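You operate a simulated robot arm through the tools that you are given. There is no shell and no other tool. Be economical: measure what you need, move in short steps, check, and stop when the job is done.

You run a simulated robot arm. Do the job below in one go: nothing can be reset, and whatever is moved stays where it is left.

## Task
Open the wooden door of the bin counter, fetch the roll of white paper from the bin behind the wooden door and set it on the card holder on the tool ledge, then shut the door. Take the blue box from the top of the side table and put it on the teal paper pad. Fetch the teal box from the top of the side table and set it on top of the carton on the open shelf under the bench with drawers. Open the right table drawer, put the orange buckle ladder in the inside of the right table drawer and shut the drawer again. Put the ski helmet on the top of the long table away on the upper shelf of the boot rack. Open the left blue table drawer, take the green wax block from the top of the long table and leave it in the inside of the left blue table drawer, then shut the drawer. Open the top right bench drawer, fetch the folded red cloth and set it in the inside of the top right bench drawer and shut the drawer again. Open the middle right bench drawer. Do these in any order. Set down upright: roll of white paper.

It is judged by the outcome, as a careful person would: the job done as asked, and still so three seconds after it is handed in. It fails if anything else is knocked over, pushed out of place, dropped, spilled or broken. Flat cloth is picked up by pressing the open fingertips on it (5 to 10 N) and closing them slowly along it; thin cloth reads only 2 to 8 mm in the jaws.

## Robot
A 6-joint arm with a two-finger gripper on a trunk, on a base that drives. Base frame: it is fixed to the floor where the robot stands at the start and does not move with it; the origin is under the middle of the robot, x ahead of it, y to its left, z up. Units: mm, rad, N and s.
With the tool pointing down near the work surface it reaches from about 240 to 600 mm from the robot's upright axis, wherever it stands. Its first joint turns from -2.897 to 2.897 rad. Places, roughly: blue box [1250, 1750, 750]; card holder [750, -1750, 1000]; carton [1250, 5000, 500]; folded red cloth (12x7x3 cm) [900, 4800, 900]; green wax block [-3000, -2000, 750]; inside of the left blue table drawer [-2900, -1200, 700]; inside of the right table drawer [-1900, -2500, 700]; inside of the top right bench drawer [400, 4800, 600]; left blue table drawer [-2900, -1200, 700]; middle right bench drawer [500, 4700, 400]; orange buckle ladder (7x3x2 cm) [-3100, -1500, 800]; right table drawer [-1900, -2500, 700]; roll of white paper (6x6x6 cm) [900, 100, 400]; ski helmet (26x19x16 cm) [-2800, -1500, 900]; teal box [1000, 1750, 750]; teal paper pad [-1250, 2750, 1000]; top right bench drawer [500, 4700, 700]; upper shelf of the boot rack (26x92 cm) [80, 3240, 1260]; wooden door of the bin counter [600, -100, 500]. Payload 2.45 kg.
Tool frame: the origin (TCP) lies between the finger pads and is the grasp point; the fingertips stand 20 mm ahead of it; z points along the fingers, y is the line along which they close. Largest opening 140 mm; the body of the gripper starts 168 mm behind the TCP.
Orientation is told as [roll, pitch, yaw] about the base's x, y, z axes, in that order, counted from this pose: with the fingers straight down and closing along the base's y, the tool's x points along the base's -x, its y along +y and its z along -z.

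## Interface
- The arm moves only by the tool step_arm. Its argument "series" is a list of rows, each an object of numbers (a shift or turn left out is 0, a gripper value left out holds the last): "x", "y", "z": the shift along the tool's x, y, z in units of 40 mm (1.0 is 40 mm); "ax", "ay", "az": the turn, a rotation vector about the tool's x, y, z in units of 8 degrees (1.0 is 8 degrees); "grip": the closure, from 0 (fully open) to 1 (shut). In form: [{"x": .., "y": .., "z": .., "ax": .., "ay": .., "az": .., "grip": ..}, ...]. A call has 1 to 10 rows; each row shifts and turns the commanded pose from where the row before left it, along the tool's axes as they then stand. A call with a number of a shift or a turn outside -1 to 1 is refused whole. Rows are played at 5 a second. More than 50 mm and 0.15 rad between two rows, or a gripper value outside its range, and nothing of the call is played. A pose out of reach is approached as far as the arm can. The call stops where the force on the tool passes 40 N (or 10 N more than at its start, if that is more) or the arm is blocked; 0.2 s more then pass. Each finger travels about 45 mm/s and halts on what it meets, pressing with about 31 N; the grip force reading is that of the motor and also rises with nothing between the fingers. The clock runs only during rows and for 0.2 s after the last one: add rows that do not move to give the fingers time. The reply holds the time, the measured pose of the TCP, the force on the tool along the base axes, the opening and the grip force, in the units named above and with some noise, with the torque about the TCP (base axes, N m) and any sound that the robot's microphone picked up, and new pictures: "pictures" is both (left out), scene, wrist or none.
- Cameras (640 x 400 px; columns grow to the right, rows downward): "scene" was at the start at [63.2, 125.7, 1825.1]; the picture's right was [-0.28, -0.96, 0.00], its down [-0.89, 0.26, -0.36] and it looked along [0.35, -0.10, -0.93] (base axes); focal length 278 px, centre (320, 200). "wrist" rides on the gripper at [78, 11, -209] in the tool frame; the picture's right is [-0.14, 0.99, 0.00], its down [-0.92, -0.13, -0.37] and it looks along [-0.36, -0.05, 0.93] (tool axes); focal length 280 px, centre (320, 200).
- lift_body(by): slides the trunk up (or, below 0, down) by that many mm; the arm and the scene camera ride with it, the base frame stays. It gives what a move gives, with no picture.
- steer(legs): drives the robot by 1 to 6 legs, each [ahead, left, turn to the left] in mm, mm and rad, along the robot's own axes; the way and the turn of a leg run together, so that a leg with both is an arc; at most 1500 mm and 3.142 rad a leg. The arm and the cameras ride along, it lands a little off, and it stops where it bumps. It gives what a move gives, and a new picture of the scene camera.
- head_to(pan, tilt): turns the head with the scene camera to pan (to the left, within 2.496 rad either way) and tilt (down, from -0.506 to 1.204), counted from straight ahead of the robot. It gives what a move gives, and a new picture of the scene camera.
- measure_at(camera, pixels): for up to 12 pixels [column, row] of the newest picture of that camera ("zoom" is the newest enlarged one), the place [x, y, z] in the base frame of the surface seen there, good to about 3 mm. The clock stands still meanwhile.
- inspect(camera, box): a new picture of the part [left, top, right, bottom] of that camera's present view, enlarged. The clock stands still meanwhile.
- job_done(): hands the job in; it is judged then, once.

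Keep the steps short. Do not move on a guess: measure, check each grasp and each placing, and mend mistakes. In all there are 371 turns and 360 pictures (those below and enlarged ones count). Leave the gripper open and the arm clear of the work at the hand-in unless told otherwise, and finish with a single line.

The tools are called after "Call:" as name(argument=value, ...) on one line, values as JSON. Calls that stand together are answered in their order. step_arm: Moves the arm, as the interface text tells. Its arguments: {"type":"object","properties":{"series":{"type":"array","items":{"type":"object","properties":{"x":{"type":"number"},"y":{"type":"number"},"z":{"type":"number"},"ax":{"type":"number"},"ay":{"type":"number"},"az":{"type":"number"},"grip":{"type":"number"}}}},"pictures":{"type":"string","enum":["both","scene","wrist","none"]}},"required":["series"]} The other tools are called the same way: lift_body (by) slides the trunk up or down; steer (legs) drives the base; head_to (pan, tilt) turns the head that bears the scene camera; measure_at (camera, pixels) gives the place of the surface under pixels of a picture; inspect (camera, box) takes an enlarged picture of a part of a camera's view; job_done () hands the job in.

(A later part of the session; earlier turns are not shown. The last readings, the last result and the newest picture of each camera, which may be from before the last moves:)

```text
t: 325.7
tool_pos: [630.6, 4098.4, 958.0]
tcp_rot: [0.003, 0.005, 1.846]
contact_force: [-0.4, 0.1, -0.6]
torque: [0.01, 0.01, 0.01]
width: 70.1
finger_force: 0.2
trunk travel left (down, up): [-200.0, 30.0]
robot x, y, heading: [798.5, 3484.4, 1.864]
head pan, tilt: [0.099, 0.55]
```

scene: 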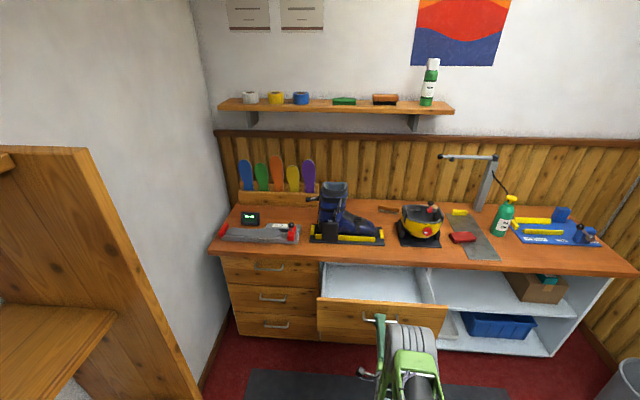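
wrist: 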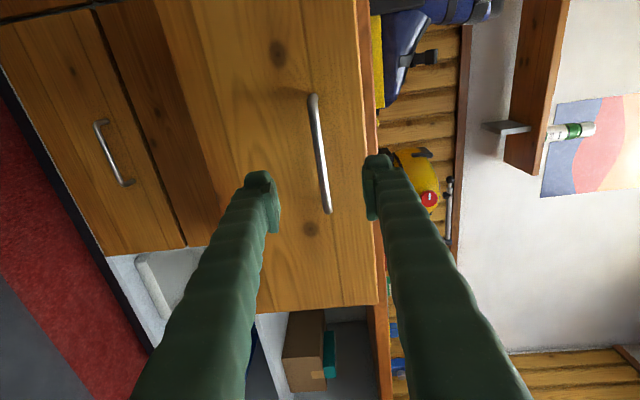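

Call:
step_arm(series=[{"x": 1}, {"x": 1}, {"x": 1}, {"x": 1}, {"z": -1}, {"grip": 0.2}], pictures="none")

Call:
steer(legs=[[0, -605, 0], [650, 0, 0]])

Call:
step_arm(series=[{}], pictures="wrist")

```text
t: 327.1
tool_pos: [674.4, 3944.4, 998.5]
tcp_rot: [0.004, 0.006, 1.843]
contact_force: [0.0, 0.3, 0.9]
torque: [-0.03, -0.01, 0.0]
width: 104.4
finger_force: 0.0
trunk travel left (down, up): [-200.0, 30.0]
robot x, y, heading: [797.0, 3478.1, 1.864]
head pan, tilt: [0.099, 0.55]
```

```text
t: 336.1
tool_pos: [1075.3, 4741.7, 998.2]
tcp_rot: [0.002, 0.006, 1.849]
contact_force: [-0.1, 0.9, 0.3]
torque: [-0.01, -0.01, -0.02]
width: 111.8
finger_force: 0.1
trunk travel left (down, up): [-200.0, 30.0]
robot x, y, heading: [1200.5, 4282.2, 1.867]
head pan, tilt: [0.099, 0.55]
```

scene: 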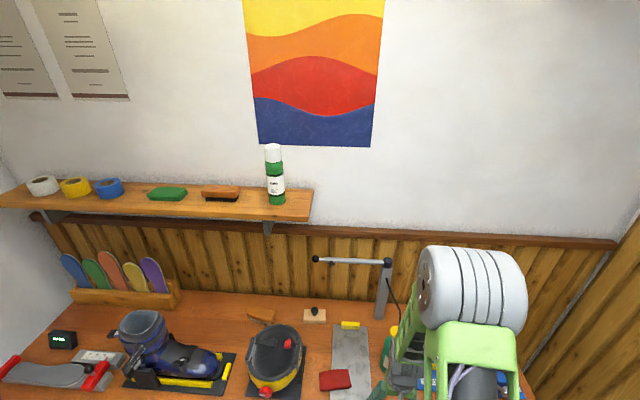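

```text
t: 336.5
tool_pos: [1075.2, 4740.8, 998.1]
tcp_rot: [0.002, 0.005, 1.85]
contact_force: [0.7, 0.0, -0.6]
torque: [-0.02, -0.01, 0.0]
width: 111.9
finger_force: 0.1
trunk travel left (down, up): [-200.0, 30.0]
robot x, y, heading: [1201.2, 4279.2, 1.862]
head pan, tilt: [0.099, 0.55]
```

wrist: 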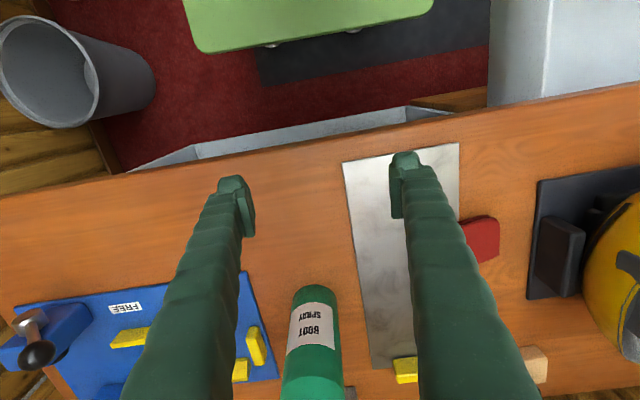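

Call:
step_arm(series=[{"y": 1}, {"y": 1}, {"y": 1}, {"y": 0.5}, {"x": -1}, {"x": -0.5}, {}], pictures="wrist")

Call:
inspect(camera="wrist", box=[240, 120, 420, 280])

```text
t: 338.1
tool_pos: [925.0, 4762.7, 1000.4]
tcp_rot: [0.004, 0.007, 1.847]
contact_force: [-0.5, -0.2, -0.4]
torque: [0.02, -0.02, 0.01]
width: 111.9
finger_force: 0.1
trunk travel left (down, up): [-200.0, 30.0]
robot x, y, heading: [1196.5, 4276.2, 1.866]
head pan, tilt: [0.099, 0.55]
```

wrist: 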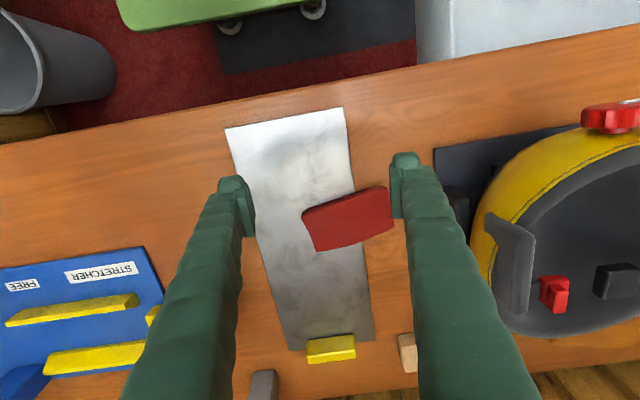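

```text
2.50 times, centred on (330, 200) of wrist
```

zoom: 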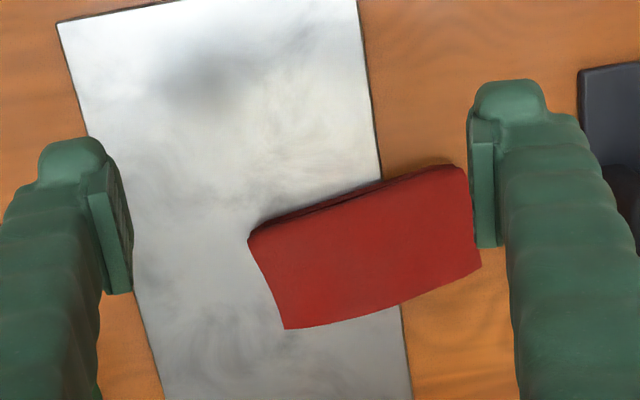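

Call:
measure_at(camera="wrist", pixels=[[303, 217], [385, 190], [388, 228], [317, 250], [345, 220], [304, 210], [383, 185], [425, 165], [430, 230]])

```text
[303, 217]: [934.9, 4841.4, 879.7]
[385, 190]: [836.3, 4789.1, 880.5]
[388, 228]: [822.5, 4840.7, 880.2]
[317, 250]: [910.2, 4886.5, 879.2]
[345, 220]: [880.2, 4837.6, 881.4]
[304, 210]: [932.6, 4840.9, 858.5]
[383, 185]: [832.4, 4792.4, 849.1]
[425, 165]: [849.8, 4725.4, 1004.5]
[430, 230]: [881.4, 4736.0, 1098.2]
```

Cloth centre ≈ [876, 4839, 880], its long side at 28°. I drive 110 mm closer, turn the tool to close across its width, and centre over it.

Call:
step_arm(series=[{"x": 1}, {"x": 0.6}, {"az": 1}, {"az": 1}, {"az": 1}, {"az": 1}, {"az": 1}, {"az": 1}, {"az": 1}, {"az": 1}], pictures="none")

Call:
steer(legs=[[110, 0, 0]])

Call:
step_arm(series=[{"az": 1}, {"az": 0.75}, {}], pictures="wrist")

```text
t: 340.3
tool_pos: [941.4, 4699.4, 997.7]
tcp_rot: [-0.004, 0.006, 0.728]
contact_force: [0.5, 0.0, -0.2]
torque: [0.0, 0.01, 0.01]
width: 112.0
finger_force: 0.2
trunk travel left (down, up): [-200.0, 30.0]
robot x, y, heading: [1197.5, 4277.4, 1.857]
head pan, tilt: [0.099, 0.55]
```

```text
t: 341.5
tool_pos: [908.7, 4805.0, 998.4]
tcp_rot: [-0.003, 0.006, 0.732]
contact_force: [-0.4, 0.3, -0.1]
torque: [-0.1, -0.02, -0.01]
width: 111.9
finger_force: 0.1
trunk travel left (down, up): [-200.0, 30.0]
robot x, y, heading: [1165.2, 4382.6, 1.865]
head pan, tilt: [0.099, 0.55]
```

scene: 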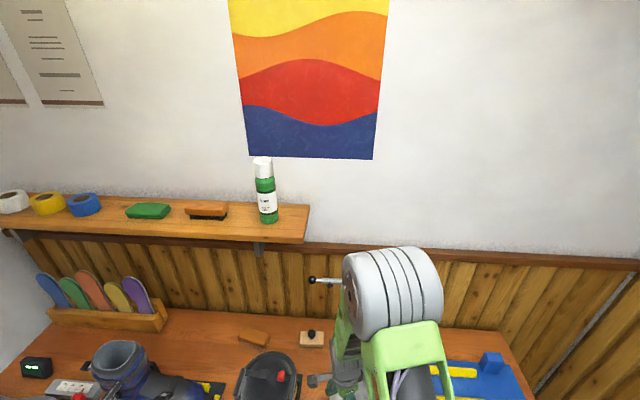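

```text
t: 342.3
tool_pos: [908.9, 4804.7, 998.2]
tcp_rot: [-0.004, 0.003, 0.485]
contact_force: [0.2, 0.9, -0.2]
torque: [0.0, -0.02, 0.01]
width: 112.0
finger_force: 0.0
trunk travel left (down, up): [-200.0, 30.0]
robot x, y, heading: [1165.7, 4382.2, 1.868]
head pan, tilt: [0.099, 0.55]
```

wrist: 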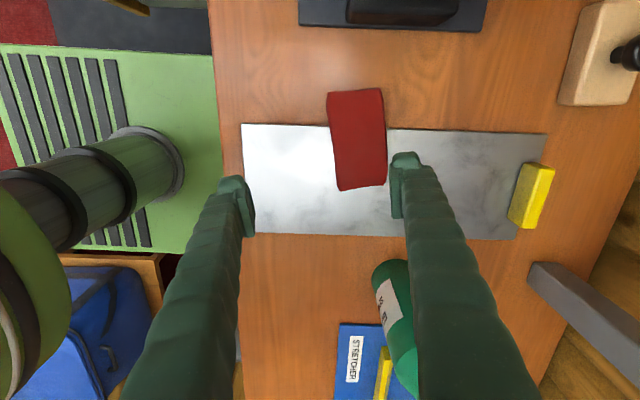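

Call:
step_arm(series=[{"y": 0.6, "x": 0.33}, {"y": 0.54}, {"z": 1}, {"z": 0.9}, {}], pictures="wrist")

```text
t: 343.5
tool_pos: [876.5, 4836.5, 922.4]
tcp_rot: [-0.002, 0.006, 0.486]
contact_force: [0.3, 0.1, 0.5]
torque: [0.01, -0.05, -0.01]
width: 111.8
finger_force: 0.0
trunk travel left (down, up): [-200.0, 30.0]
robot x, y, heading: [1165.9, 4384.2, 1.863]
head pan, tilt: [0.099, 0.55]
```

wrist: 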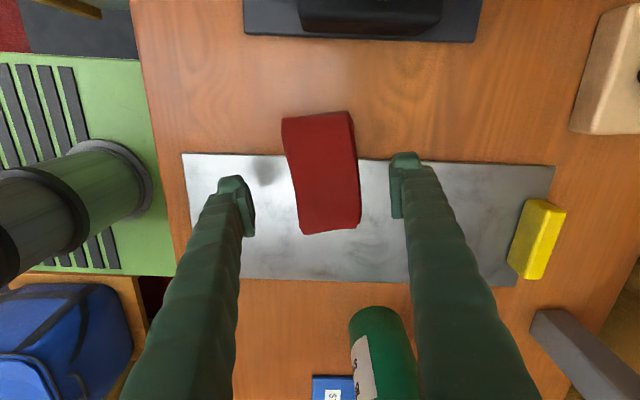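

Call:
step_arm(series=[{"z": 0.6}, {"z": 0.4}, {"z": 0.1}, {"grip": 0.35}, {"grip": 0.45}, {"grip": 0.55}, {"grip": 0.65}, {"grip": 0.75}, {"grip": 0.85}], pictures="wrist")

```text
t: 345.5
tool_pos: [876.4, 4838.3, 879.0]
tcp_rot: [-0.003, 0.004, 0.488]
contact_force: [1.3, -0.3, 0.1]
torque: [0.04, 0.03, -0.02]
width: 66.5
finger_force: 31.4
trunk travel left (down, up): [-200.0, 30.0]
robot x, y, heading: [1166.9, 4382.1, 1.868]
head pan, tilt: [0.099, 0.55]
```

wrist: 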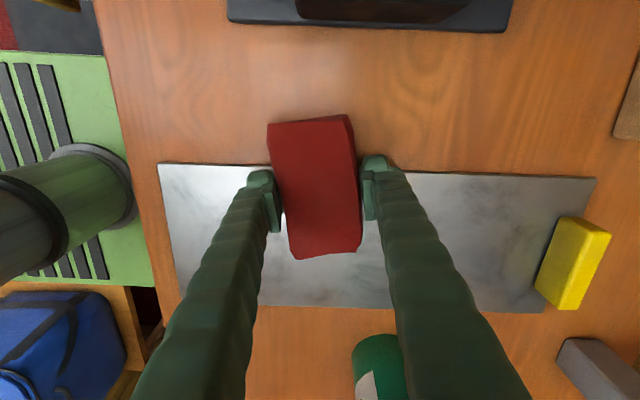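

Firm hold at 66 mm. I lift it straight up.

Call:
step_arm(series=[{"grip": 1}, {"z": -0.6}, {"z": -0.8}, {"z": -1}, {"z": -1}], pictures="wrist")

```text
t: 346.7
tool_pos: [878.5, 4838.5, 1015.6]
tcp_rot: [-0.003, 0.005, 0.487]
contact_force: [0.5, -0.2, -0.2]
torque: [0.04, 0.02, 0.01]
width: 66.3
finger_force: 31.0
trunk travel left (down, up): [-200.0, 30.0]
robot x, y, heading: [1161.1, 4383.3, 1.867]
head pan, tilt: [0.099, 0.55]
```

wrist: 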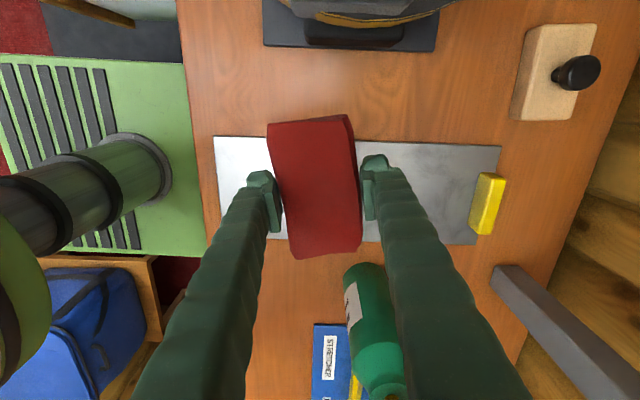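

I carry it to the open drawer: back off, strafe left, turning the tool square.

Call:
steer(legs=[[-290, 0, 0], [0, 429, 0]])

Call:
step_arm(series=[{"az": -1}, {"az": -1}, {"az": -1}, {"az": -1}, {"az": -1}, {"az": -1}, {"az": -1}, {"az": -1}, {"az": -1}, {"az": -0.85}], pictures="both")

```text
t: 352.7
tool_pos: [552.2, 4428.9, 1015.3]
tcp_rot: [-0.005, 0.003, 0.481]
contact_force: [-0.3, 0.7, -0.1]
torque: [0.03, -0.01, 0.03]
width: 66.6
finger_force: 30.8
trunk travel left (down, up): [-200.0, 30.0]
robot x, y, heading: [840.6, 3972.4, 1.857]
head pan, tilt: [0.099, 0.55]
```

scene: 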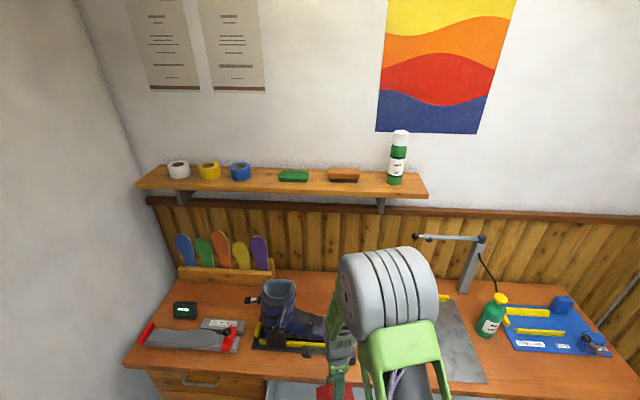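

```text
t: 354.9
tool_pos: [551.7, 4430.0, 1014.4]
tcp_rot: [0.004, 0.005, 1.858]
contact_force: [0.2, -0.1, -0.3]
torque: [0.04, -0.02, -0.01]
width: 66.5
finger_force: 30.6
trunk travel left (down, up): [-200.0, 30.0]
robot x, y, heading: [838.7, 3973.8, 1.858]
head pan, tilt: [0.099, 0.55]
```

scene: 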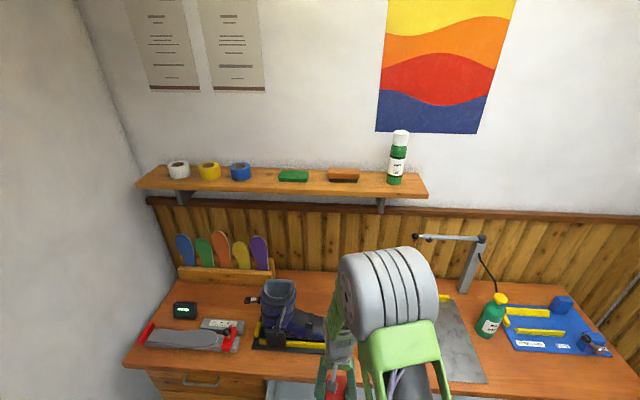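
wrist: 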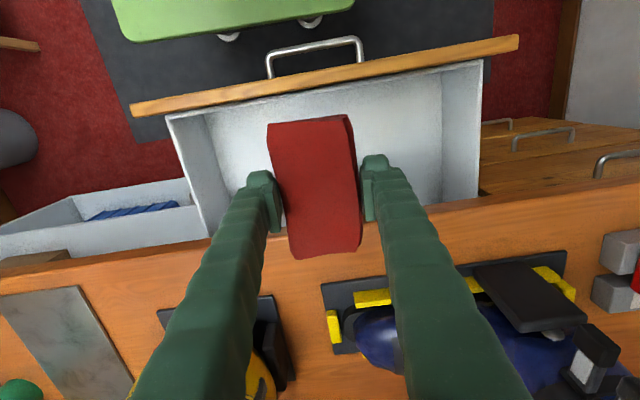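

Call:
measure_at(camera="wrist", pixels=[[230, 100], [400, 70], [220, 130], [220, 235], [450, 205], [200, 190], [445, 150], [400, 120]])

```text
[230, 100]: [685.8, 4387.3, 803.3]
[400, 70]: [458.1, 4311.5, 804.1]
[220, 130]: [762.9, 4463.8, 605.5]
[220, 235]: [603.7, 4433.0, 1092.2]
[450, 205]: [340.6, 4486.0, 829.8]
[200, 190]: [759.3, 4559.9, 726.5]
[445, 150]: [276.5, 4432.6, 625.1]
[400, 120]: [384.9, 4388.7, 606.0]
```

Call:
step_arm(series=[{"x": -0.43}, {"z": 1}, {"z": 1}, {"z": 1}], pictures="none")

Call:
lift_body(by=-200)

Call:
step_arm(series=[{"z": 0.6}, {}], pictures="wrist")

```text
t: 355.9
tool_pos: [544.0, 4446.4, 892.4]
tcp_rot: [0.005, 0.005, 1.856]
contact_force: [0.0, 0.0, -0.3]
torque: [0.01, -0.02, 0.02]
width: 66.4
finger_force: 31.2
trunk travel left (down, up): [-200.0, 30.0]
robot x, y, heading: [834.8, 3970.0, 1.861]
head pan, tilt: [0.099, 0.55]
```

```text
t: 358.1
tool_pos: [544.0, 4446.0, 692.9]
tcp_rot: [0.005, 0.005, 1.857]
contact_force: [0.3, 0.6, -0.8]
torque: [-0.01, 0.04, 0.0]
width: 66.5
finger_force: 31.0
trunk travel left (down, up): [0.0, 230.0]
robot x, y, heading: [836.5, 3972.8, 1.861]
head pan, tilt: [0.099, 0.55]
```

```text
t: 358.7
tool_pos: [546.2, 4445.0, 667.6]
tcp_rot: [0.003, 0.007, 1.856]
contact_force: [0.8, 0.7, 0.1]
torque: [0.01, -0.01, -0.02]
width: 66.3
finger_force: 30.9
trunk travel left (down, up): [0.0, 230.0]
robot x, y, heading: [838.5, 3973.7, 1.863]
head pan, tilt: [0.099, 0.55]
```

wrist: 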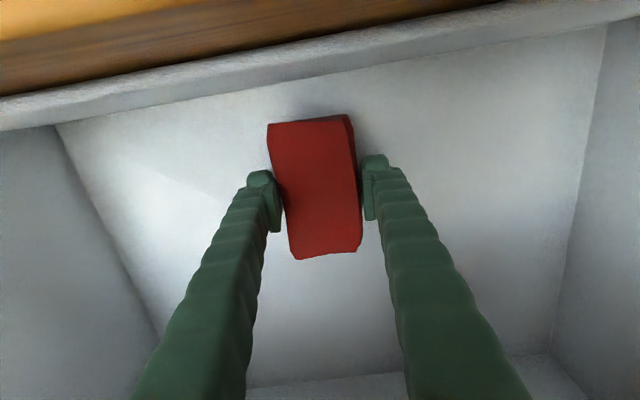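

Call:
step_arm(series=[{"z": 0.5}, {"z": 0.25}, {"z": 0.1}, {}], pictures="none")

```text
t: 359.7
tool_pos: [544.7, 4445.2, 635.0]
tcp_rot: [0.003, 0.006, 1.856]
contact_force: [0.6, 0.4, 0.5]
torque: [0.0, 0.02, 0.04]
width: 66.8
finger_force: 31.2
trunk travel left (down, up): [0.0, 230.0]
robot x, y, heading: [840.3, 3972.7, 1.862]
head pan, tilt: [0.099, 0.55]
```

Call:
step_arm(series=[{"z": 0.12}, {"grip": 0.5}, {"grip": 0.4}, {"grip": 0.35}, {}, {"z": -1}, {"z": -1}, {"z": -1}], pictures="wrist")

```text
t: 361.5
tool_pos: [546.0, 4445.7, 747.9]
tcp_rot: [0.003, 0.005, 1.856]
contact_force: [0.3, 0.8, -0.2]
torque: [0.03, 0.02, -0.01]
width: 91.0
finger_force: 0.1
trunk travel left (down, up): [0.0, 230.0]
robot x, y, heading: [839.8, 3971.3, 1.861]
head pan, tilt: [0.099, 0.55]
```

wrist: 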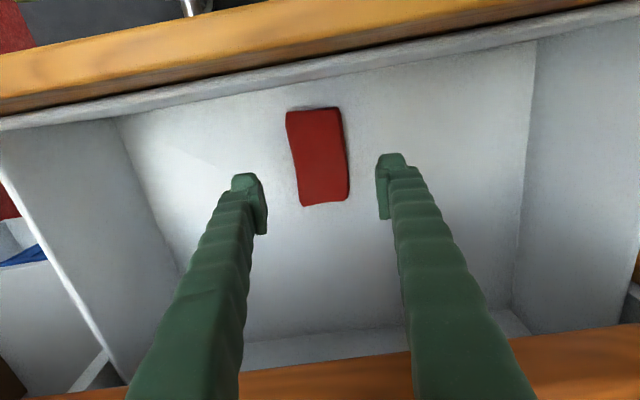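

Cloth is inside. I rise, back off in front of the drawer, close the fingers and push it shut on the handle.

Call:
lift_body(by=180)

Call:
steer(legs=[[-240, 0, 0]])

Call:
step_arm(series=[{"y": 0.5, "grip": 1}, {}, {}, {}, {}, {}], pictures="none")

Call:
lift_body(by=-180)

Call:
step_arm(series=[{"z": 0.3}], pictures="wrist")

```text
t: 363.5
tool_pos: [545.4, 4445.9, 928.2]
tcp_rot: [0.003, 0.007, 1.857]
contact_force: [0.3, 0.5, 0.0]
torque: [0.0, 0.03, -0.02]
width: 90.9
finger_force: 0.1
trunk travel left (down, up): [-180.0, 50.0]
robot x, y, heading: [835.2, 3970.0, 1.864]
head pan, tilt: [0.099, 0.55]
```

```text
t: 365.3
tool_pos: [614.1, 4213.9, 928.1]
tcp_rot: [0.005, 0.003, 1.857]
contact_force: [-0.4, -0.5, 0.9]
torque: [0.05, 0.02, 0.02]
width: 91.0
finger_force: 0.1
trunk travel left (down, up): [-180.0, 50.0]
robot x, y, heading: [907.1, 3739.6, 1.861]
head pan, tilt: [0.099, 0.55]
```

scene: 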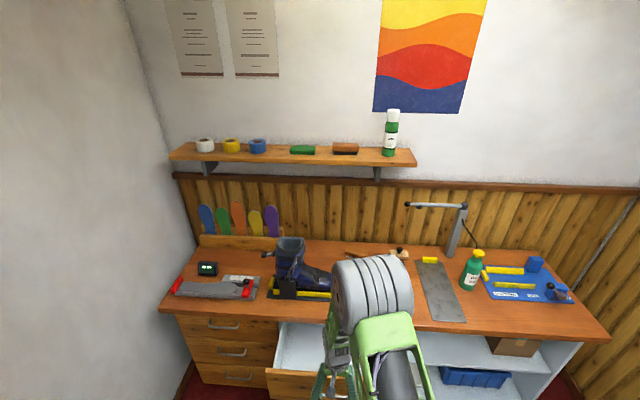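

```text
t: 366.7
tool_pos: [595.4, 4208.7, 927.5]
tcp_rot: [0.004, 0.005, 1.856]
contact_force: [-0.2, -0.2, 0.1]
torque: [0.03, 0.01, -0.01]
width: 0.1
finger_force: 26.2
trunk travel left (down, up): [-180.0, 50.0]
robot x, y, heading: [904.7, 3744.1, 1.865]
head pan, tilt: [0.099, 0.55]
```

```text
t: 368.7
tool_pos: [594.7, 4208.5, 748.1]
tcp_rot: [0.003, 0.005, 1.857]
contact_force: [0.5, 0.1, 0.1]
torque: [0.01, 0.01, 0.04]
width: 0.0
finger_force: 29.8
trunk travel left (down, up): [0.0, 230.0]
robot x, y, heading: [906.6, 3742.0, 1.863]
head pan, tilt: [0.099, 0.55]
```

```text
t: 369.1
tool_pos: [593.0, 4209.7, 735.3]
tcp_rot: [0.004, 0.004, 1.857]
contact_force: [0.2, 0.8, 0.0]
torque: [-0.01, -0.04, -0.01]
width: 0.1
finger_force: 29.3
trunk travel left (down, up): [0.0, 230.0]
robot x, y, heading: [906.1, 3741.3, 1.862]
head pan, tilt: [0.099, 0.55]
```

wrist: 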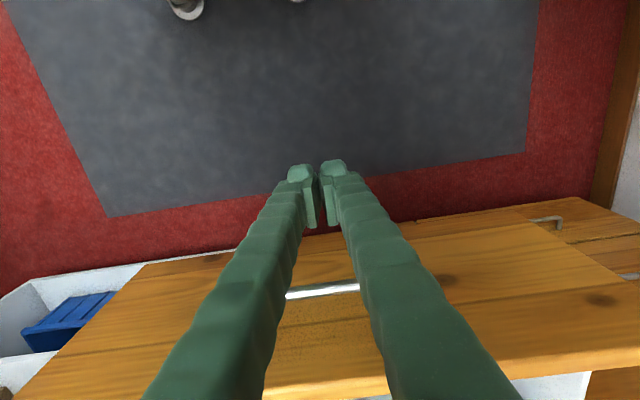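

Handle is straight ahead of the fingers. I drive forward to push the drawer in.

Call:
steer(legs=[[280, 0, 0]])

Call:
step_arm(series=[{"x": -0.3}, {"x": -0.3}, {"x": -0.2}], pictures="wrist")

```text
t: 371.0
tool_pos: [515.5, 4474.1, 736.1]
tcp_rot: [0.005, 0.006, 1.859]
contact_force: [-0.4, 0.4, 0.8]
torque: [-0.04, 0.02, 0.03]
width: 0.0
finger_force: 29.2
trunk travel left (down, up): [0.0, 230.0]
robot x, y, heading: [830.5, 4009.1, 1.859]
head pan, tilt: [0.099, 0.55]
```

scene: 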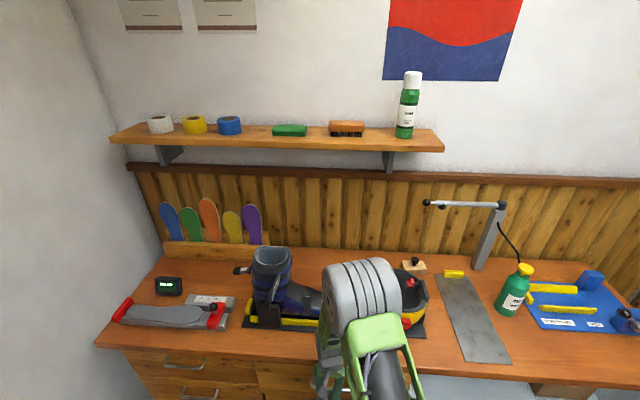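

```text
t: 371.8
tool_pos: [506.0, 4505.9, 735.7]
tcp_rot: [0.005, 0.005, 1.859]
contact_force: [-0.3, 0.0, -0.6]
torque: [0.0, 0.06, 0.01]
width: 0.1
finger_force: 29.5
trunk travel left (down, up): [0.0, 230.0]
robot x, y, heading: [828.2, 4004.4, 1.857]
head pan, tilt: [0.099, 0.55]
```

wrist: 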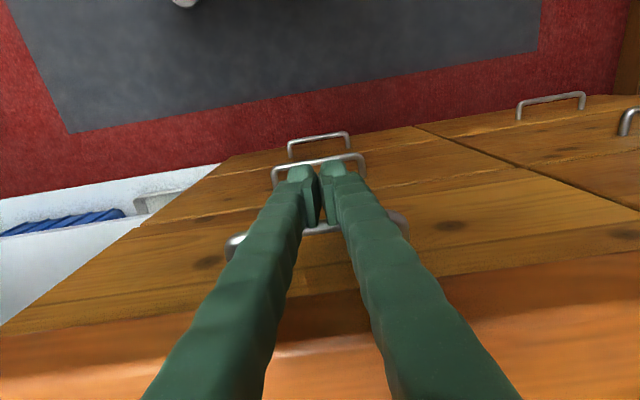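

Call:
step_arm(series=[{"x": -0.15}, {"x": -0.15}, {"x": -0.15}], pictures="wrist")

```text
t: 372.5
tool_pos: [504.9, 4508.5, 732.9]
tcp_rot: [-0.002, 0.025, 1.861]
contact_force: [2.6, -6.0, -2.1]
torque: [0.04, -0.02, 0.04]
width: 0.1
finger_force: 29.3
trunk travel left (down, up): [0.0, 230.0]
robot x, y, heading: [823.9, 4005.7, 1.863]
head pan, tilt: [0.099, 0.55]
stopped in row 3: the force on the tool passed its limit at 46 N (the readings are from after the stop); the commanded pose is now the measured one
```

wrist: 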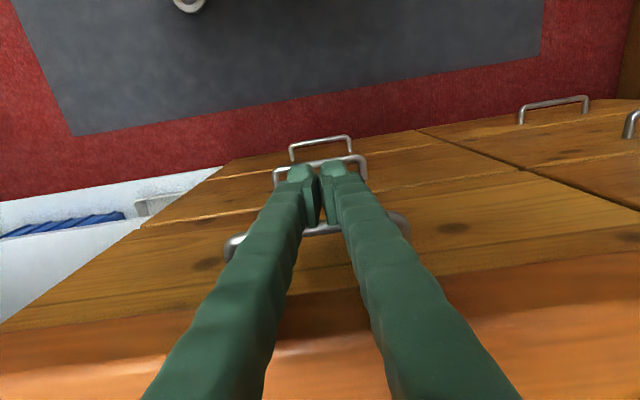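

Drawer fully shut (46 N stop). For the middle drawer's bar (z≈522) I need a tilted tool; I back off and tilt.

Call:
steer(legs=[[-330, 0, 0]])

Call:
step_arm(series=[{"x": -0.8, "grip": 0.5}, {"x": -0.8}, {"ay": -1}, {"ay": -1}, {"ay": -1}, {"ay": -1}, {"ay": -1}, {"ay": -1}, {"ay": -1}, {}], pictures="none")

```text
t: 374.7
tool_pos: [595.7, 4198.0, 733.8]
tcp_rot: [-0.002, 0.023, 1.865]
contact_force: [0.1, 0.9, 0.5]
torque: [0.04, 0.0, 0.01]
width: 0.0
finger_force: 29.8
trunk travel left (down, up): [0.0, 230.0]
robot x, y, heading: [919.2, 3695.2, 1.867]
head pan, tilt: [0.099, 0.55]
```

scene: 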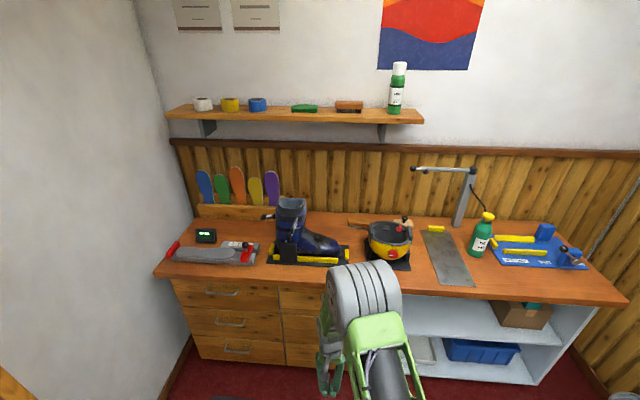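

```text
t: 376.9
tool_pos: [572.6, 4248.7, 728.7]
tcp_rot: [0.034, -0.649, 1.852]
contact_force: [0.5, 0.2, -1.0]
torque: [-0.05, -0.01, -0.04]
width: 70.1
finger_force: 0.0
out of reach, approached as far as the arm can: row 4, 5, 6, 7
trunk travel left (down, up): [0.0, 230.0]
robot x, y, heading: [922.6, 3696.1, 1.865]
head pan, tilt: [0.099, 0.55]
```

Call:
step_arm(series=[{"x": -0.6, "z": 0.6}, {"x": -0.6, "z": 0.6}, {"ay": -1}, {"ay": -1}, {"ay": -1}, {}], pictures="none")

```text
t: 378.3
tool_pos: [551.4, 4313.2, 719.0]
tcp_rot: [0.057, -1.069, 1.822]
contact_force: [-0.7, -0.3, 0.3]
torque: [-0.02, -0.02, -0.04]
width: 70.0
finger_force: 0.0
trunk travel left (down, up): [0.0, 230.0]
robot x, y, heading: [922.5, 3695.1, 1.863]
head pan, tilt: [0.099, 0.55]
```

Call:
step_arm(series=[{"x": 0.83, "z": 0.46}, {"x": 0.83, "z": 0.46}, {"x": 0.83, "z": 0.46}, {"x": 0.83, "z": 0.46}, {"x": 0.83, "z": 0.46}], pictures="none")

Call:
step_arm(series=[{"az": 1}, {"az": 1}, {"az": 1}, {"az": 1}, {"az": 1}, {"az": 1}, {"az": 1}, {"az": 1}, {"az": 1}, {"az": 1}], pictures="none")

Call:
step_arm(series=[{"az": 1}, {"az": 0.25}, {}], pictures="wrist")

```text
t: 379.5
tool_pos: [547.7, 4313.3, 529.8]
tcp_rot: [0.06, -1.068, 1.82]
contact_force: [-0.4, 0.1, -0.2]
torque: [-0.05, -0.02, 0.02]
width: 70.1
finger_force: 0.0
trunk travel left (down, up): [0.0, 230.0]
robot x, y, heading: [920.3, 3695.4, 1.865]
head pan, tilt: [0.099, 0.55]
```

```text
t: 381.7
tool_pos: [546.7, 4311.5, 529.3]
tcp_rot: [1.062, -0.122, 0.385]
contact_force: [0.5, -0.3, 0.2]
torque: [0.0, 0.01, 0.02]
width: 70.1
finger_force: 0.0
trunk travel left (down, up): [0.0, 230.0]
robot x, y, heading: [916.7, 3696.6, 1.865]
head pan, tilt: [0.099, 0.55]
```

```text
t: 382.5
tool_pos: [547.4, 4311.9, 529.4]
tcp_rot: [1.066, 0.028, 0.301]
contact_force: [0.7, 0.0, 0.2]
torque: [0.0, 0.01, -0.03]
width: 70.0
finger_force: 0.1
trunk travel left (down, up): [0.0, 230.0]
robot x, y, heading: [919.4, 3693.7, 1.861]
head pan, tilt: [0.099, 0.55]
```

wrist: 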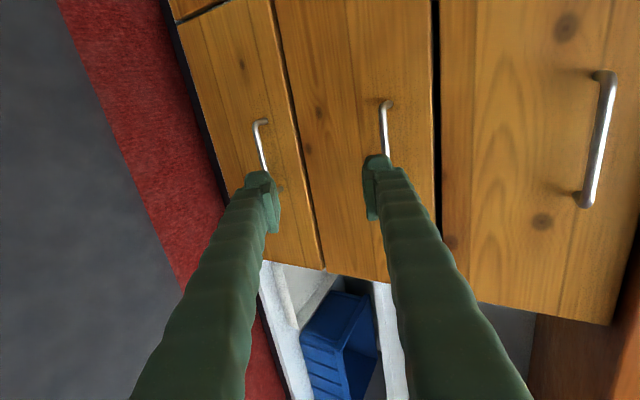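

Call:
measure_at(camera="wrist", pixels=[[385, 120], [386, 140], [383, 108], [360, 180], [604, 130]])

```text
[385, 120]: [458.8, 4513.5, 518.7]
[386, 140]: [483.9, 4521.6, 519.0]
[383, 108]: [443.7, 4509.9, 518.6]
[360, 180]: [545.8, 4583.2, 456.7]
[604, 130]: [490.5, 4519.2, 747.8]
```

Call:
step_arm(series=[{"y": -0.13, "z": 0.07, "grip": 0.68}, {}], pictures="none")

Call:
steer(legs=[[160, -21, 0]])

Call:
step_arm(series=[{}], pictures="wrist")

```text
t: 383.1
tool_pos: [546.4, 4312.0, 523.9]
tcp_rot: [1.066, 0.028, 0.303]
contact_force: [0.2, 0.2, -0.2]
torque: [-0.03, 0.01, 0.0]
width: 45.0
finger_force: 0.1
trunk travel left (down, up): [0.0, 230.0]
robot x, y, heading: [922.1, 3697.7, 1.869]
head pan, tilt: [0.099, 0.55]
```

```text
t: 384.5
tool_pos: [518.7, 4471.7, 522.8]
tcp_rot: [1.067, 0.028, 0.3]
contact_force: [0.9, 0.2, -0.3]
torque: [0.01, -0.01, -0.01]
width: 44.7
finger_force: 0.0
trunk travel left (down, up): [0.0, 230.0]
robot x, y, heading: [894.2, 3858.3, 1.869]
head pan, tilt: [0.099, 0.55]
```

scene: 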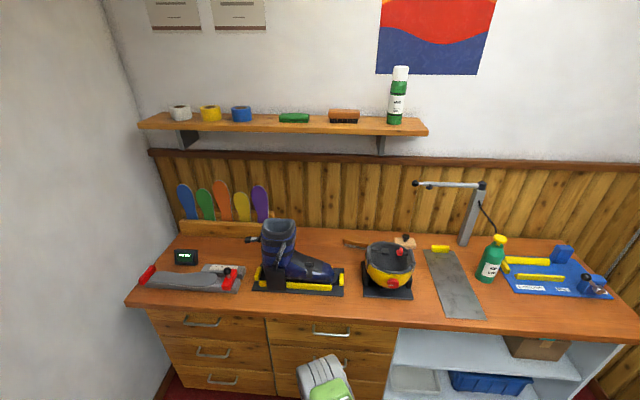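

```text
t: 384.9
tool_pos: [518.0, 4471.9, 524.2]
tcp_rot: [1.065, 0.03, 0.301]
contact_force: [0.0, 0.2, -0.1]
torque: [0.01, 0.01, -0.02]
width: 44.7
finger_force: 0.0
trunk travel left (down, up): [0.0, 230.0]
robot x, y, heading: [896.5, 3855.5, 1.869]
head pan, tilt: [0.099, 0.55]
```

wrist: 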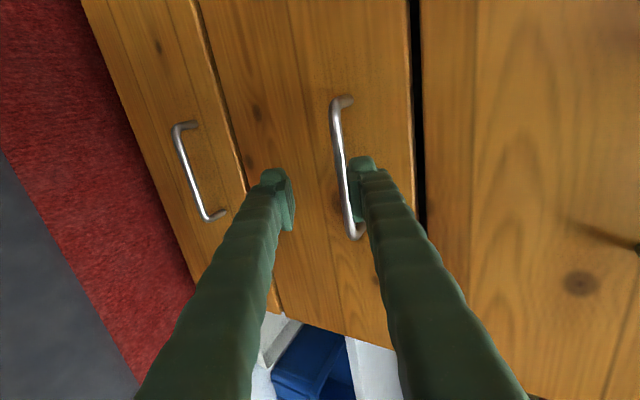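

Call:
step_arm(series=[{"y": 0.3, "z": 0.55}, {"y": 0.3, "z": 0.55}, {}], pictures="wrist")

```text
t: 385.7
tool_pos: [503.6, 4521.6, 522.5]
tcp_rot: [1.067, 0.027, 0.301]
contact_force: [0.1, -0.8, 0.3]
torque: [0.0, 0.02, 0.01]
width: 44.9
finger_force: 0.0
trunk travel left (down, up): [0.0, 230.0]
robot x, y, heading: [896.8, 3855.2, 1.864]
head pan, tilt: [0.099, 0.55]
```

wrist: 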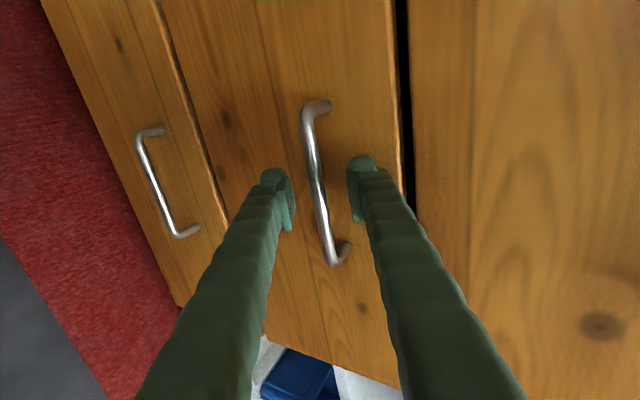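

The bar is between the fingers. I close and pull by driving back.

Call:
step_arm(series=[{"grip": 0.85}, {"grip": 1}, {"grip": 1}, {"grip": 1}, {"grip": 1}], pictures="none")

Call:
steer(legs=[[-100, 0, 0]])

```text
t: 386.9
tool_pos: [504.7, 4520.3, 520.5]
tcp_rot: [1.064, 0.026, 0.303]
contact_force: [1.3, -3.1, -8.1]
torque: [0.15, -0.79, 0.46]
width: 10.7
finger_force: 38.1
trunk travel left (down, up): [0.0, 230.0]
robot x, y, heading: [893.1, 3856.0, 1.868]
head pan, tilt: [0.099, 0.55]
```

```text
t: 388.1
tool_pos: [535.8, 4425.2, 520.9]
tcp_rot: [1.065, 0.028, 0.302]
contact_force: [11.6, 3.0, -11.8]
torque: [0.19, -0.97, 0.07]
width: 10.7
finger_force: 38.1
trunk travel left (down, up): [0.0, 230.0]
robot x, y, heading: [923.9, 3758.2, 1.865]
head pan, tilt: [0.099, 0.55]
```

scene: 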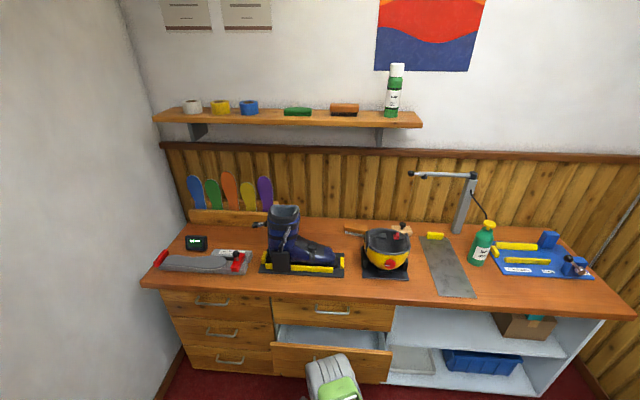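

Call:
steer(legs=[[-150, 0, 0]])

Call:
step_arm(series=[{"grip": 0.85}, {"grip": 0.7}, {"grip": 0.6}, {}, {"z": -0.8, "y": -0.2}, {"z": -0.8, "y": -0.2}, {"z": -0.8}, {"z": -0.8}], pictures="both")

```text
t: 389.4
tool_pos: [581.7, 4279.8, 519.4]
tcp_rot: [1.066, 0.028, 0.296]
contact_force: [27.3, 9.2, -0.9]
torque: [0.28, -0.91, 0.14]
width: 11.1
finger_force: 38.2
trunk travel left (down, up): [0.0, 230.0]
robot x, y, heading: [964.9, 3618.1, 1.87]
head pan, tilt: [0.099, 0.55]
```

scene: 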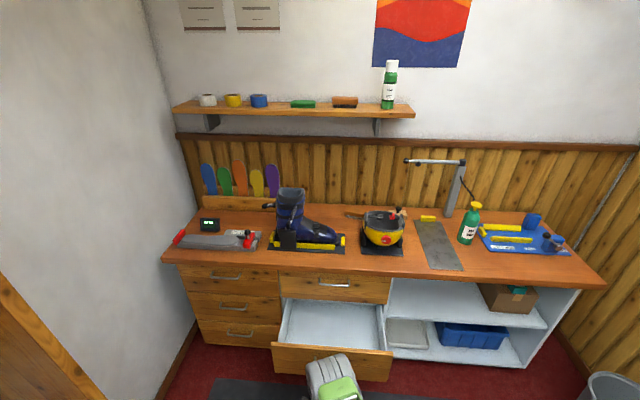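

```text
t: 391.2
tool_pos: [617.7, 4165.0, 569.4]
tcp_rot: [1.064, 0.029, 0.294]
contact_force: [0.8, -0.8, -0.2]
torque: [-0.04, 0.0, -0.01]
width: 56.0
finger_force: 0.0
trunk travel left (down, up): [0.0, 230.0]
robot x, y, heading: [967.0, 3615.5, 1.87]
head pan, tilt: [0.099, 0.55]
```

scene: 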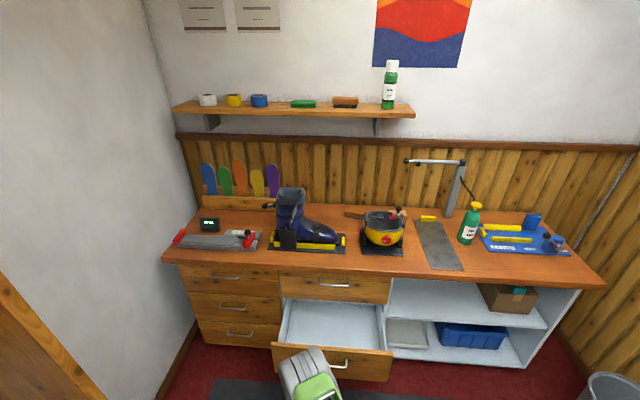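
wrist: 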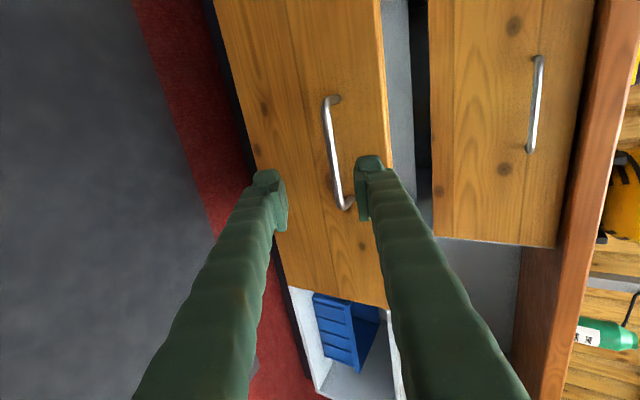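

Middle drawer is open, top one shut. I turn the tool upright again and tuck the arm.

Call:
steer(legs=[[-250, 0, 0]])

Call:
step_arm(series=[{"az": -1}, {"az": -1}, {"az": -1}, {"az": -1}, {"az": -1}, {"az": -1}, {"az": -1}, {"az": -1}, {"az": -1}, {"az": -1}], pictures="none")

Call:
step_arm(series=[{"az": -1}, {"az": -0.25}, {"z": -1}, {"z": -1}, {"ay": 1}, {"ay": 1}, {"ay": 1}, {"ay": 1}, {"ay": 1}, {"ay": 1}], pictures="none")

Call:
step_arm(series=[{"ay": 1}, {"ay": 0.7}, {"y": -1}, {"y": -1}, {"y": -1}, {"z": -1}, {"z": -1}, {"grip": 0}], pictures="none")

```text
t: 393.1
tool_pos: [688.6, 3931.8, 570.8]
tcp_rot: [1.066, 0.025, 0.296]
contact_force: [1.2, -0.2, 0.3]
torque: [0.02, -0.01, 0.01]
width: 55.8
finger_force: 0.1
trunk travel left (down, up): [0.0, 230.0]
robot x, y, heading: [1036.7, 3380.5, 1.867]
head pan, tilt: [0.099, 0.55]
```

scene: 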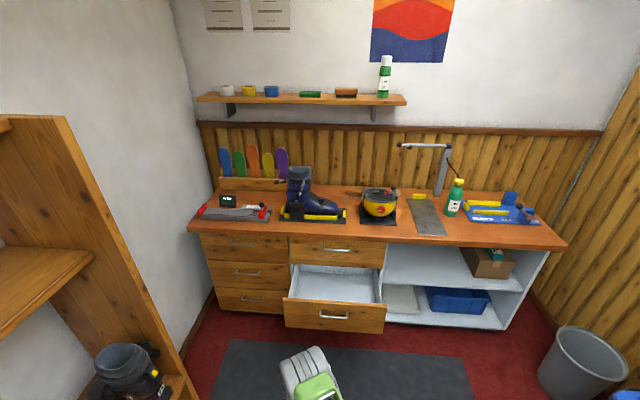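

```text
t: 395.2
tool_pos: [689.0, 3932.0, 569.2]
tcp_rot: [0.348, -1.028, 1.479]
contact_force: [0.5, 0.5, -0.2]
torque: [0.0, -0.03, 0.01]
width: 56.0
finger_force: 0.1
trunk travel left (down, up): [0.0, 230.0]
robot x, y, heading: [1038.1, 3382.3, 1.872]
head pan, tilt: [0.099, 0.55]
```

```text
t: 397.4
tool_pos: [710.5, 3865.3, 608.5]
tcp_rot: [0.029, -0.227, 1.86]
contact_force: [0.0, 0.5, 0.3]
torque: [0.0, 0.04, -0.01]
width: 56.2
finger_force: 0.0
trunk travel left (down, up): [0.0, 230.0]
robot x, y, heading: [1036.9, 3380.0, 1.871]
head pan, tilt: [0.099, 0.55]
```

```text
t: 399.2
tool_pos: [821.7, 3900.3, 684.6]
tcp_rot: [0.027, 0.01, 1.865]
contact_force: [-0.4, 0.5, -0.2]
torque: [0.03, 0.0, 0.01]
width: 90.7
finger_force: 0.1
out of reach, approached as far as the arm can: row 1
trunk travel left (down, up): [0.0, 230.0]
robot x, y, heading: [1037.6, 3382.8, 1.86]
head pan, tilt: [0.099, 0.55]
```

Now to the blue box: I retrace the corridor backwards (trunk low for the duct) to the near end of the side table.

Call:
step_arm(series=[{"z": -1}, {"z": -1}, {"z": -1}, {"x": 1}, {"x": 1}, {"grip": 0.14}], pictures="none")

Call:
steer(legs=[[0, -180, 0], [-1100, 0, 0], [-1080, 0, 0]])

Call:
lift_body(by=230)

Call:
steer(legs=[[0, 440, 0]])

Call:
step_arm(series=[{}], pictures="wrist")

```text
t: 400.6
tool_pos: [848.4, 3824.6, 806.3]
tcp_rot: [0.025, 0.01, 1.868]
contact_force: [0.3, -0.7, -0.1]
torque: [0.02, 0.0, 0.0]
width: 120.6
finger_force: 0.0
trunk travel left (down, up): [0.0, 230.0]
robot x, y, heading: [1042.1, 3384.5, 1.866]
head pan, tilt: [0.099, 0.55]
```

```text
t: 413.4
tool_pos: [1645.1, 1759.5, 806.2]
tcp_rot: [0.026, 0.011, 1.855]
contact_force: [-0.1, -0.7, 0.7]
torque: [-0.02, 0.0, -0.01]
width: 120.3
finger_force: 0.0
trunk travel left (down, up): [0.0, 230.0]
robot x, y, heading: [1831.1, 1313.0, 1.857]
head pan, tilt: [0.099, 0.55]
```

scene: 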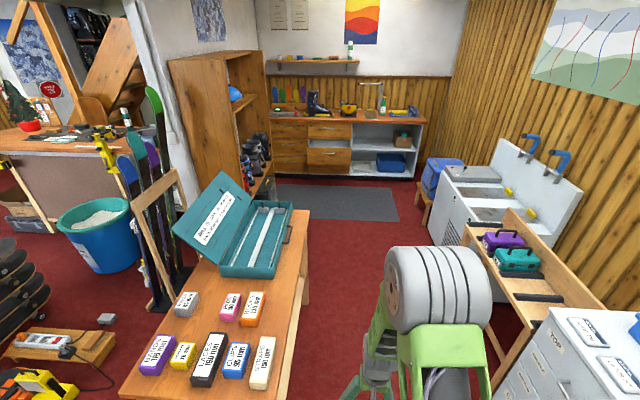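

```text
t: 415.8
tool_pos: [1643.3, 1759.9, 1035.9]
tcp_rot: [0.025, 0.01, 1.854]
contact_force: [-0.9, 0.0, -0.5]
torque: [-0.03, 0.03, 0.04]
width: 120.5
finger_force: 0.0
trunk travel left (down, up): [-230.0, 0.0]
robot x, y, heading: [1829.3, 1314.4, 1.857]
head pan, tilt: [0.099, 0.55]
```

```text
t: 420.1
tool_pos: [1233.5, 1638.9, 1035.3]
tcp_rot: [0.028, 0.012, 1.856]
contact_force: [0.1, 0.7, 0.5]
torque: [0.0, 0.01, -0.04]
width: 120.2
finger_force: 0.0
trunk travel left (down, up): [-230.0, 0.0]
robot x, y, heading: [1420.0, 1196.5, 1.854]
head pan, tilt: [0.099, 0.55]
```

scene: 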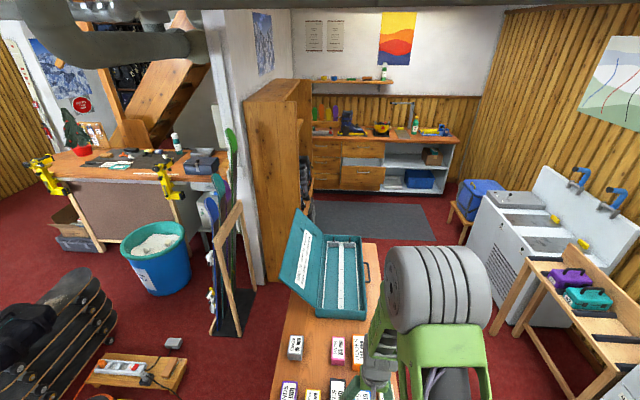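

```text
t: 420.5
tool_pos: [1232.3, 1639.3, 1035.7]
tcp_rot: [0.027, 0.01, 1.856]
contact_force: [0.1, 0.2, 0.1]
torque: [0.0, 0.01, -0.01]
width: 120.3
finger_force: 0.1
trunk travel left (down, up): [-230.0, 0.0]
robot x, y, heading: [1421.4, 1192.0, 1.857]
head pan, tilt: [0.099, 0.55]
```

wrist: 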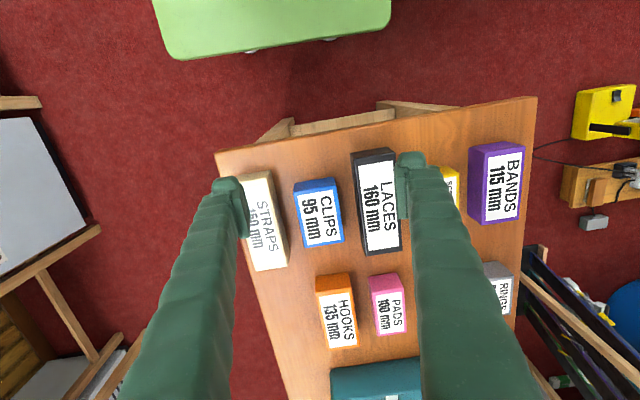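

Call:
measure_at(camera="wrist", pixels=[[297, 190], [337, 183], [305, 246], [341, 240], [318, 215], [355, 165], [364, 252], [273, 180], [287, 262], [318, 275], [352, 272]])

```text
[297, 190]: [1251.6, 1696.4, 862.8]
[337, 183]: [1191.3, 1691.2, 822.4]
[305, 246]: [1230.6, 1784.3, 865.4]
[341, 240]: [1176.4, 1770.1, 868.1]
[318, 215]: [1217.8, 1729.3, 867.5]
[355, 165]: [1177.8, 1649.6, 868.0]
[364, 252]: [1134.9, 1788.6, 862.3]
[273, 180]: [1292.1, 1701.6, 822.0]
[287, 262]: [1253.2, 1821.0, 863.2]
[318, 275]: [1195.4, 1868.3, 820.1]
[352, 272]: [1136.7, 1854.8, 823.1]
```

Blue box centre ≈ [1214, 1733]; gaps ~30 mm each side. I use an 78 mm opening, align and descend above it.

Call:
step_arm(series=[{"az": 0.37, "ax": 0.19, "grip": 0.44}, {"x": -1}, {"x": -1}, {"x": -0.4, "y": -0.1}, {"z": 1}, {"z": 1}, {"z": 1}, {}], pictures="wrist")

Call:
measure_at(camera="wrist", pixels=[[320, 180]])

```text
t: 422.3
tool_pos: [1217.5, 1731.3, 916.1]
tcp_rot: [-0.001, 0.011, 1.803]
contact_force: [0.0, 0.7, 1.2]
torque: [0.02, 0.0, 0.01]
width: 78.5
finger_force: 0.0
trunk travel left (down, up): [-230.0, 0.0]
robot x, y, heading: [1416.2, 1190.3, 1.853]
head pan, tilt: [0.099, 0.55]
```

wrist: 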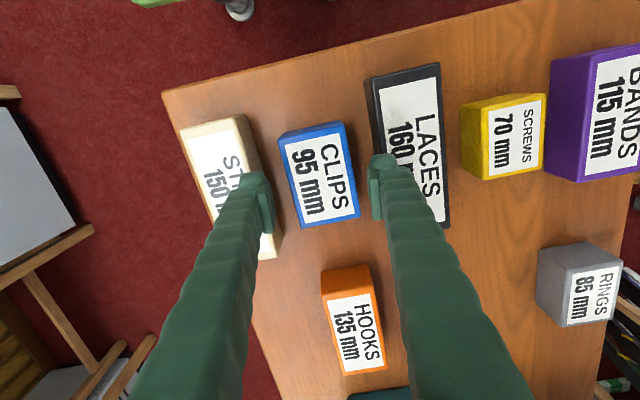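

```text
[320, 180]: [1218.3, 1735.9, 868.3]
```

Call:
measure_at(camera="wrist", pixels=[[287, 155], [350, 155], [282, 140], [345, 130], [300, 226], [358, 216], [268, 200], [375, 150], [262, 160], [372, 110]])

```text
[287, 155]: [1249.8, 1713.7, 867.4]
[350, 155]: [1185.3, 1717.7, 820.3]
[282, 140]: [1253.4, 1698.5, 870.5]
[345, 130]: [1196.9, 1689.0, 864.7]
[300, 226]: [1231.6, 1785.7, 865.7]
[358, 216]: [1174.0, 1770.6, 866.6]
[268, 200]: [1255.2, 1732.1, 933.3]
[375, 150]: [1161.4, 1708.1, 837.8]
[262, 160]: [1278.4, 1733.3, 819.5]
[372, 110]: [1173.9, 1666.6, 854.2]
```

Call:
step_arm(series=[{"x": -0.14, "y": 0.05, "grip": 0.47}, {"z": 0.6}, {"z": 0.6}, {"z": 0.55}], pictures="none")

Call:
step_arm(series=[{"grip": 0.6}, {"grip": 0.7}, {"grip": 1}, {"grip": 1}, {"z": -0.5}, {"z": -1}, {"z": -1}, {"z": -1}], pictures="wrist")

```text
t: 423.1
tool_pos: [1213.7, 1737.5, 871.8]
tcp_rot: [0.0, 0.012, 1.805]
contact_force: [4.4, -3.7, 22.9]
torque: [-0.07, 1.36, 0.28]
width: 75.5
finger_force: 1.3
trunk travel left (down, up): [-230.0, 0.0]
robot x, y, heading: [1420.4, 1191.7, 1.86]
head pan, tilt: [0.099, 0.55]
stopped in row 4: the force on the tool passed its limit at 62 N (the readings are from after the stop); the commanded pose is now the measured one
```

```text
t: 424.0
tool_pos: [1212.3, 1738.9, 873.4]
tcp_rot: [-0.002, 0.009, 1.805]
contact_force: [2.1, -5.1, 21.9]
torque: [-0.33, 1.25, 0.38]
width: 64.3
finger_force: 31.4
trunk travel left (down, up): [-230.0, 0.0]
robot x, y, heading: [1420.4, 1193.1, 1.855]
head pan, tilt: [0.099, 0.55]
stopped in row 4: the force on the tool passed its limit at 41 N (the readings are from after the stop); the commanded pose is now the measured one
```

wrist: 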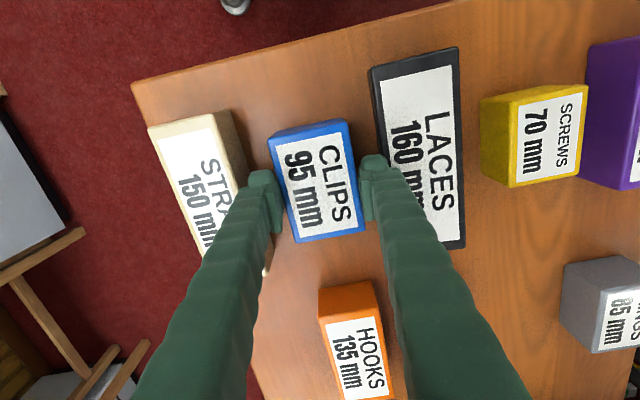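

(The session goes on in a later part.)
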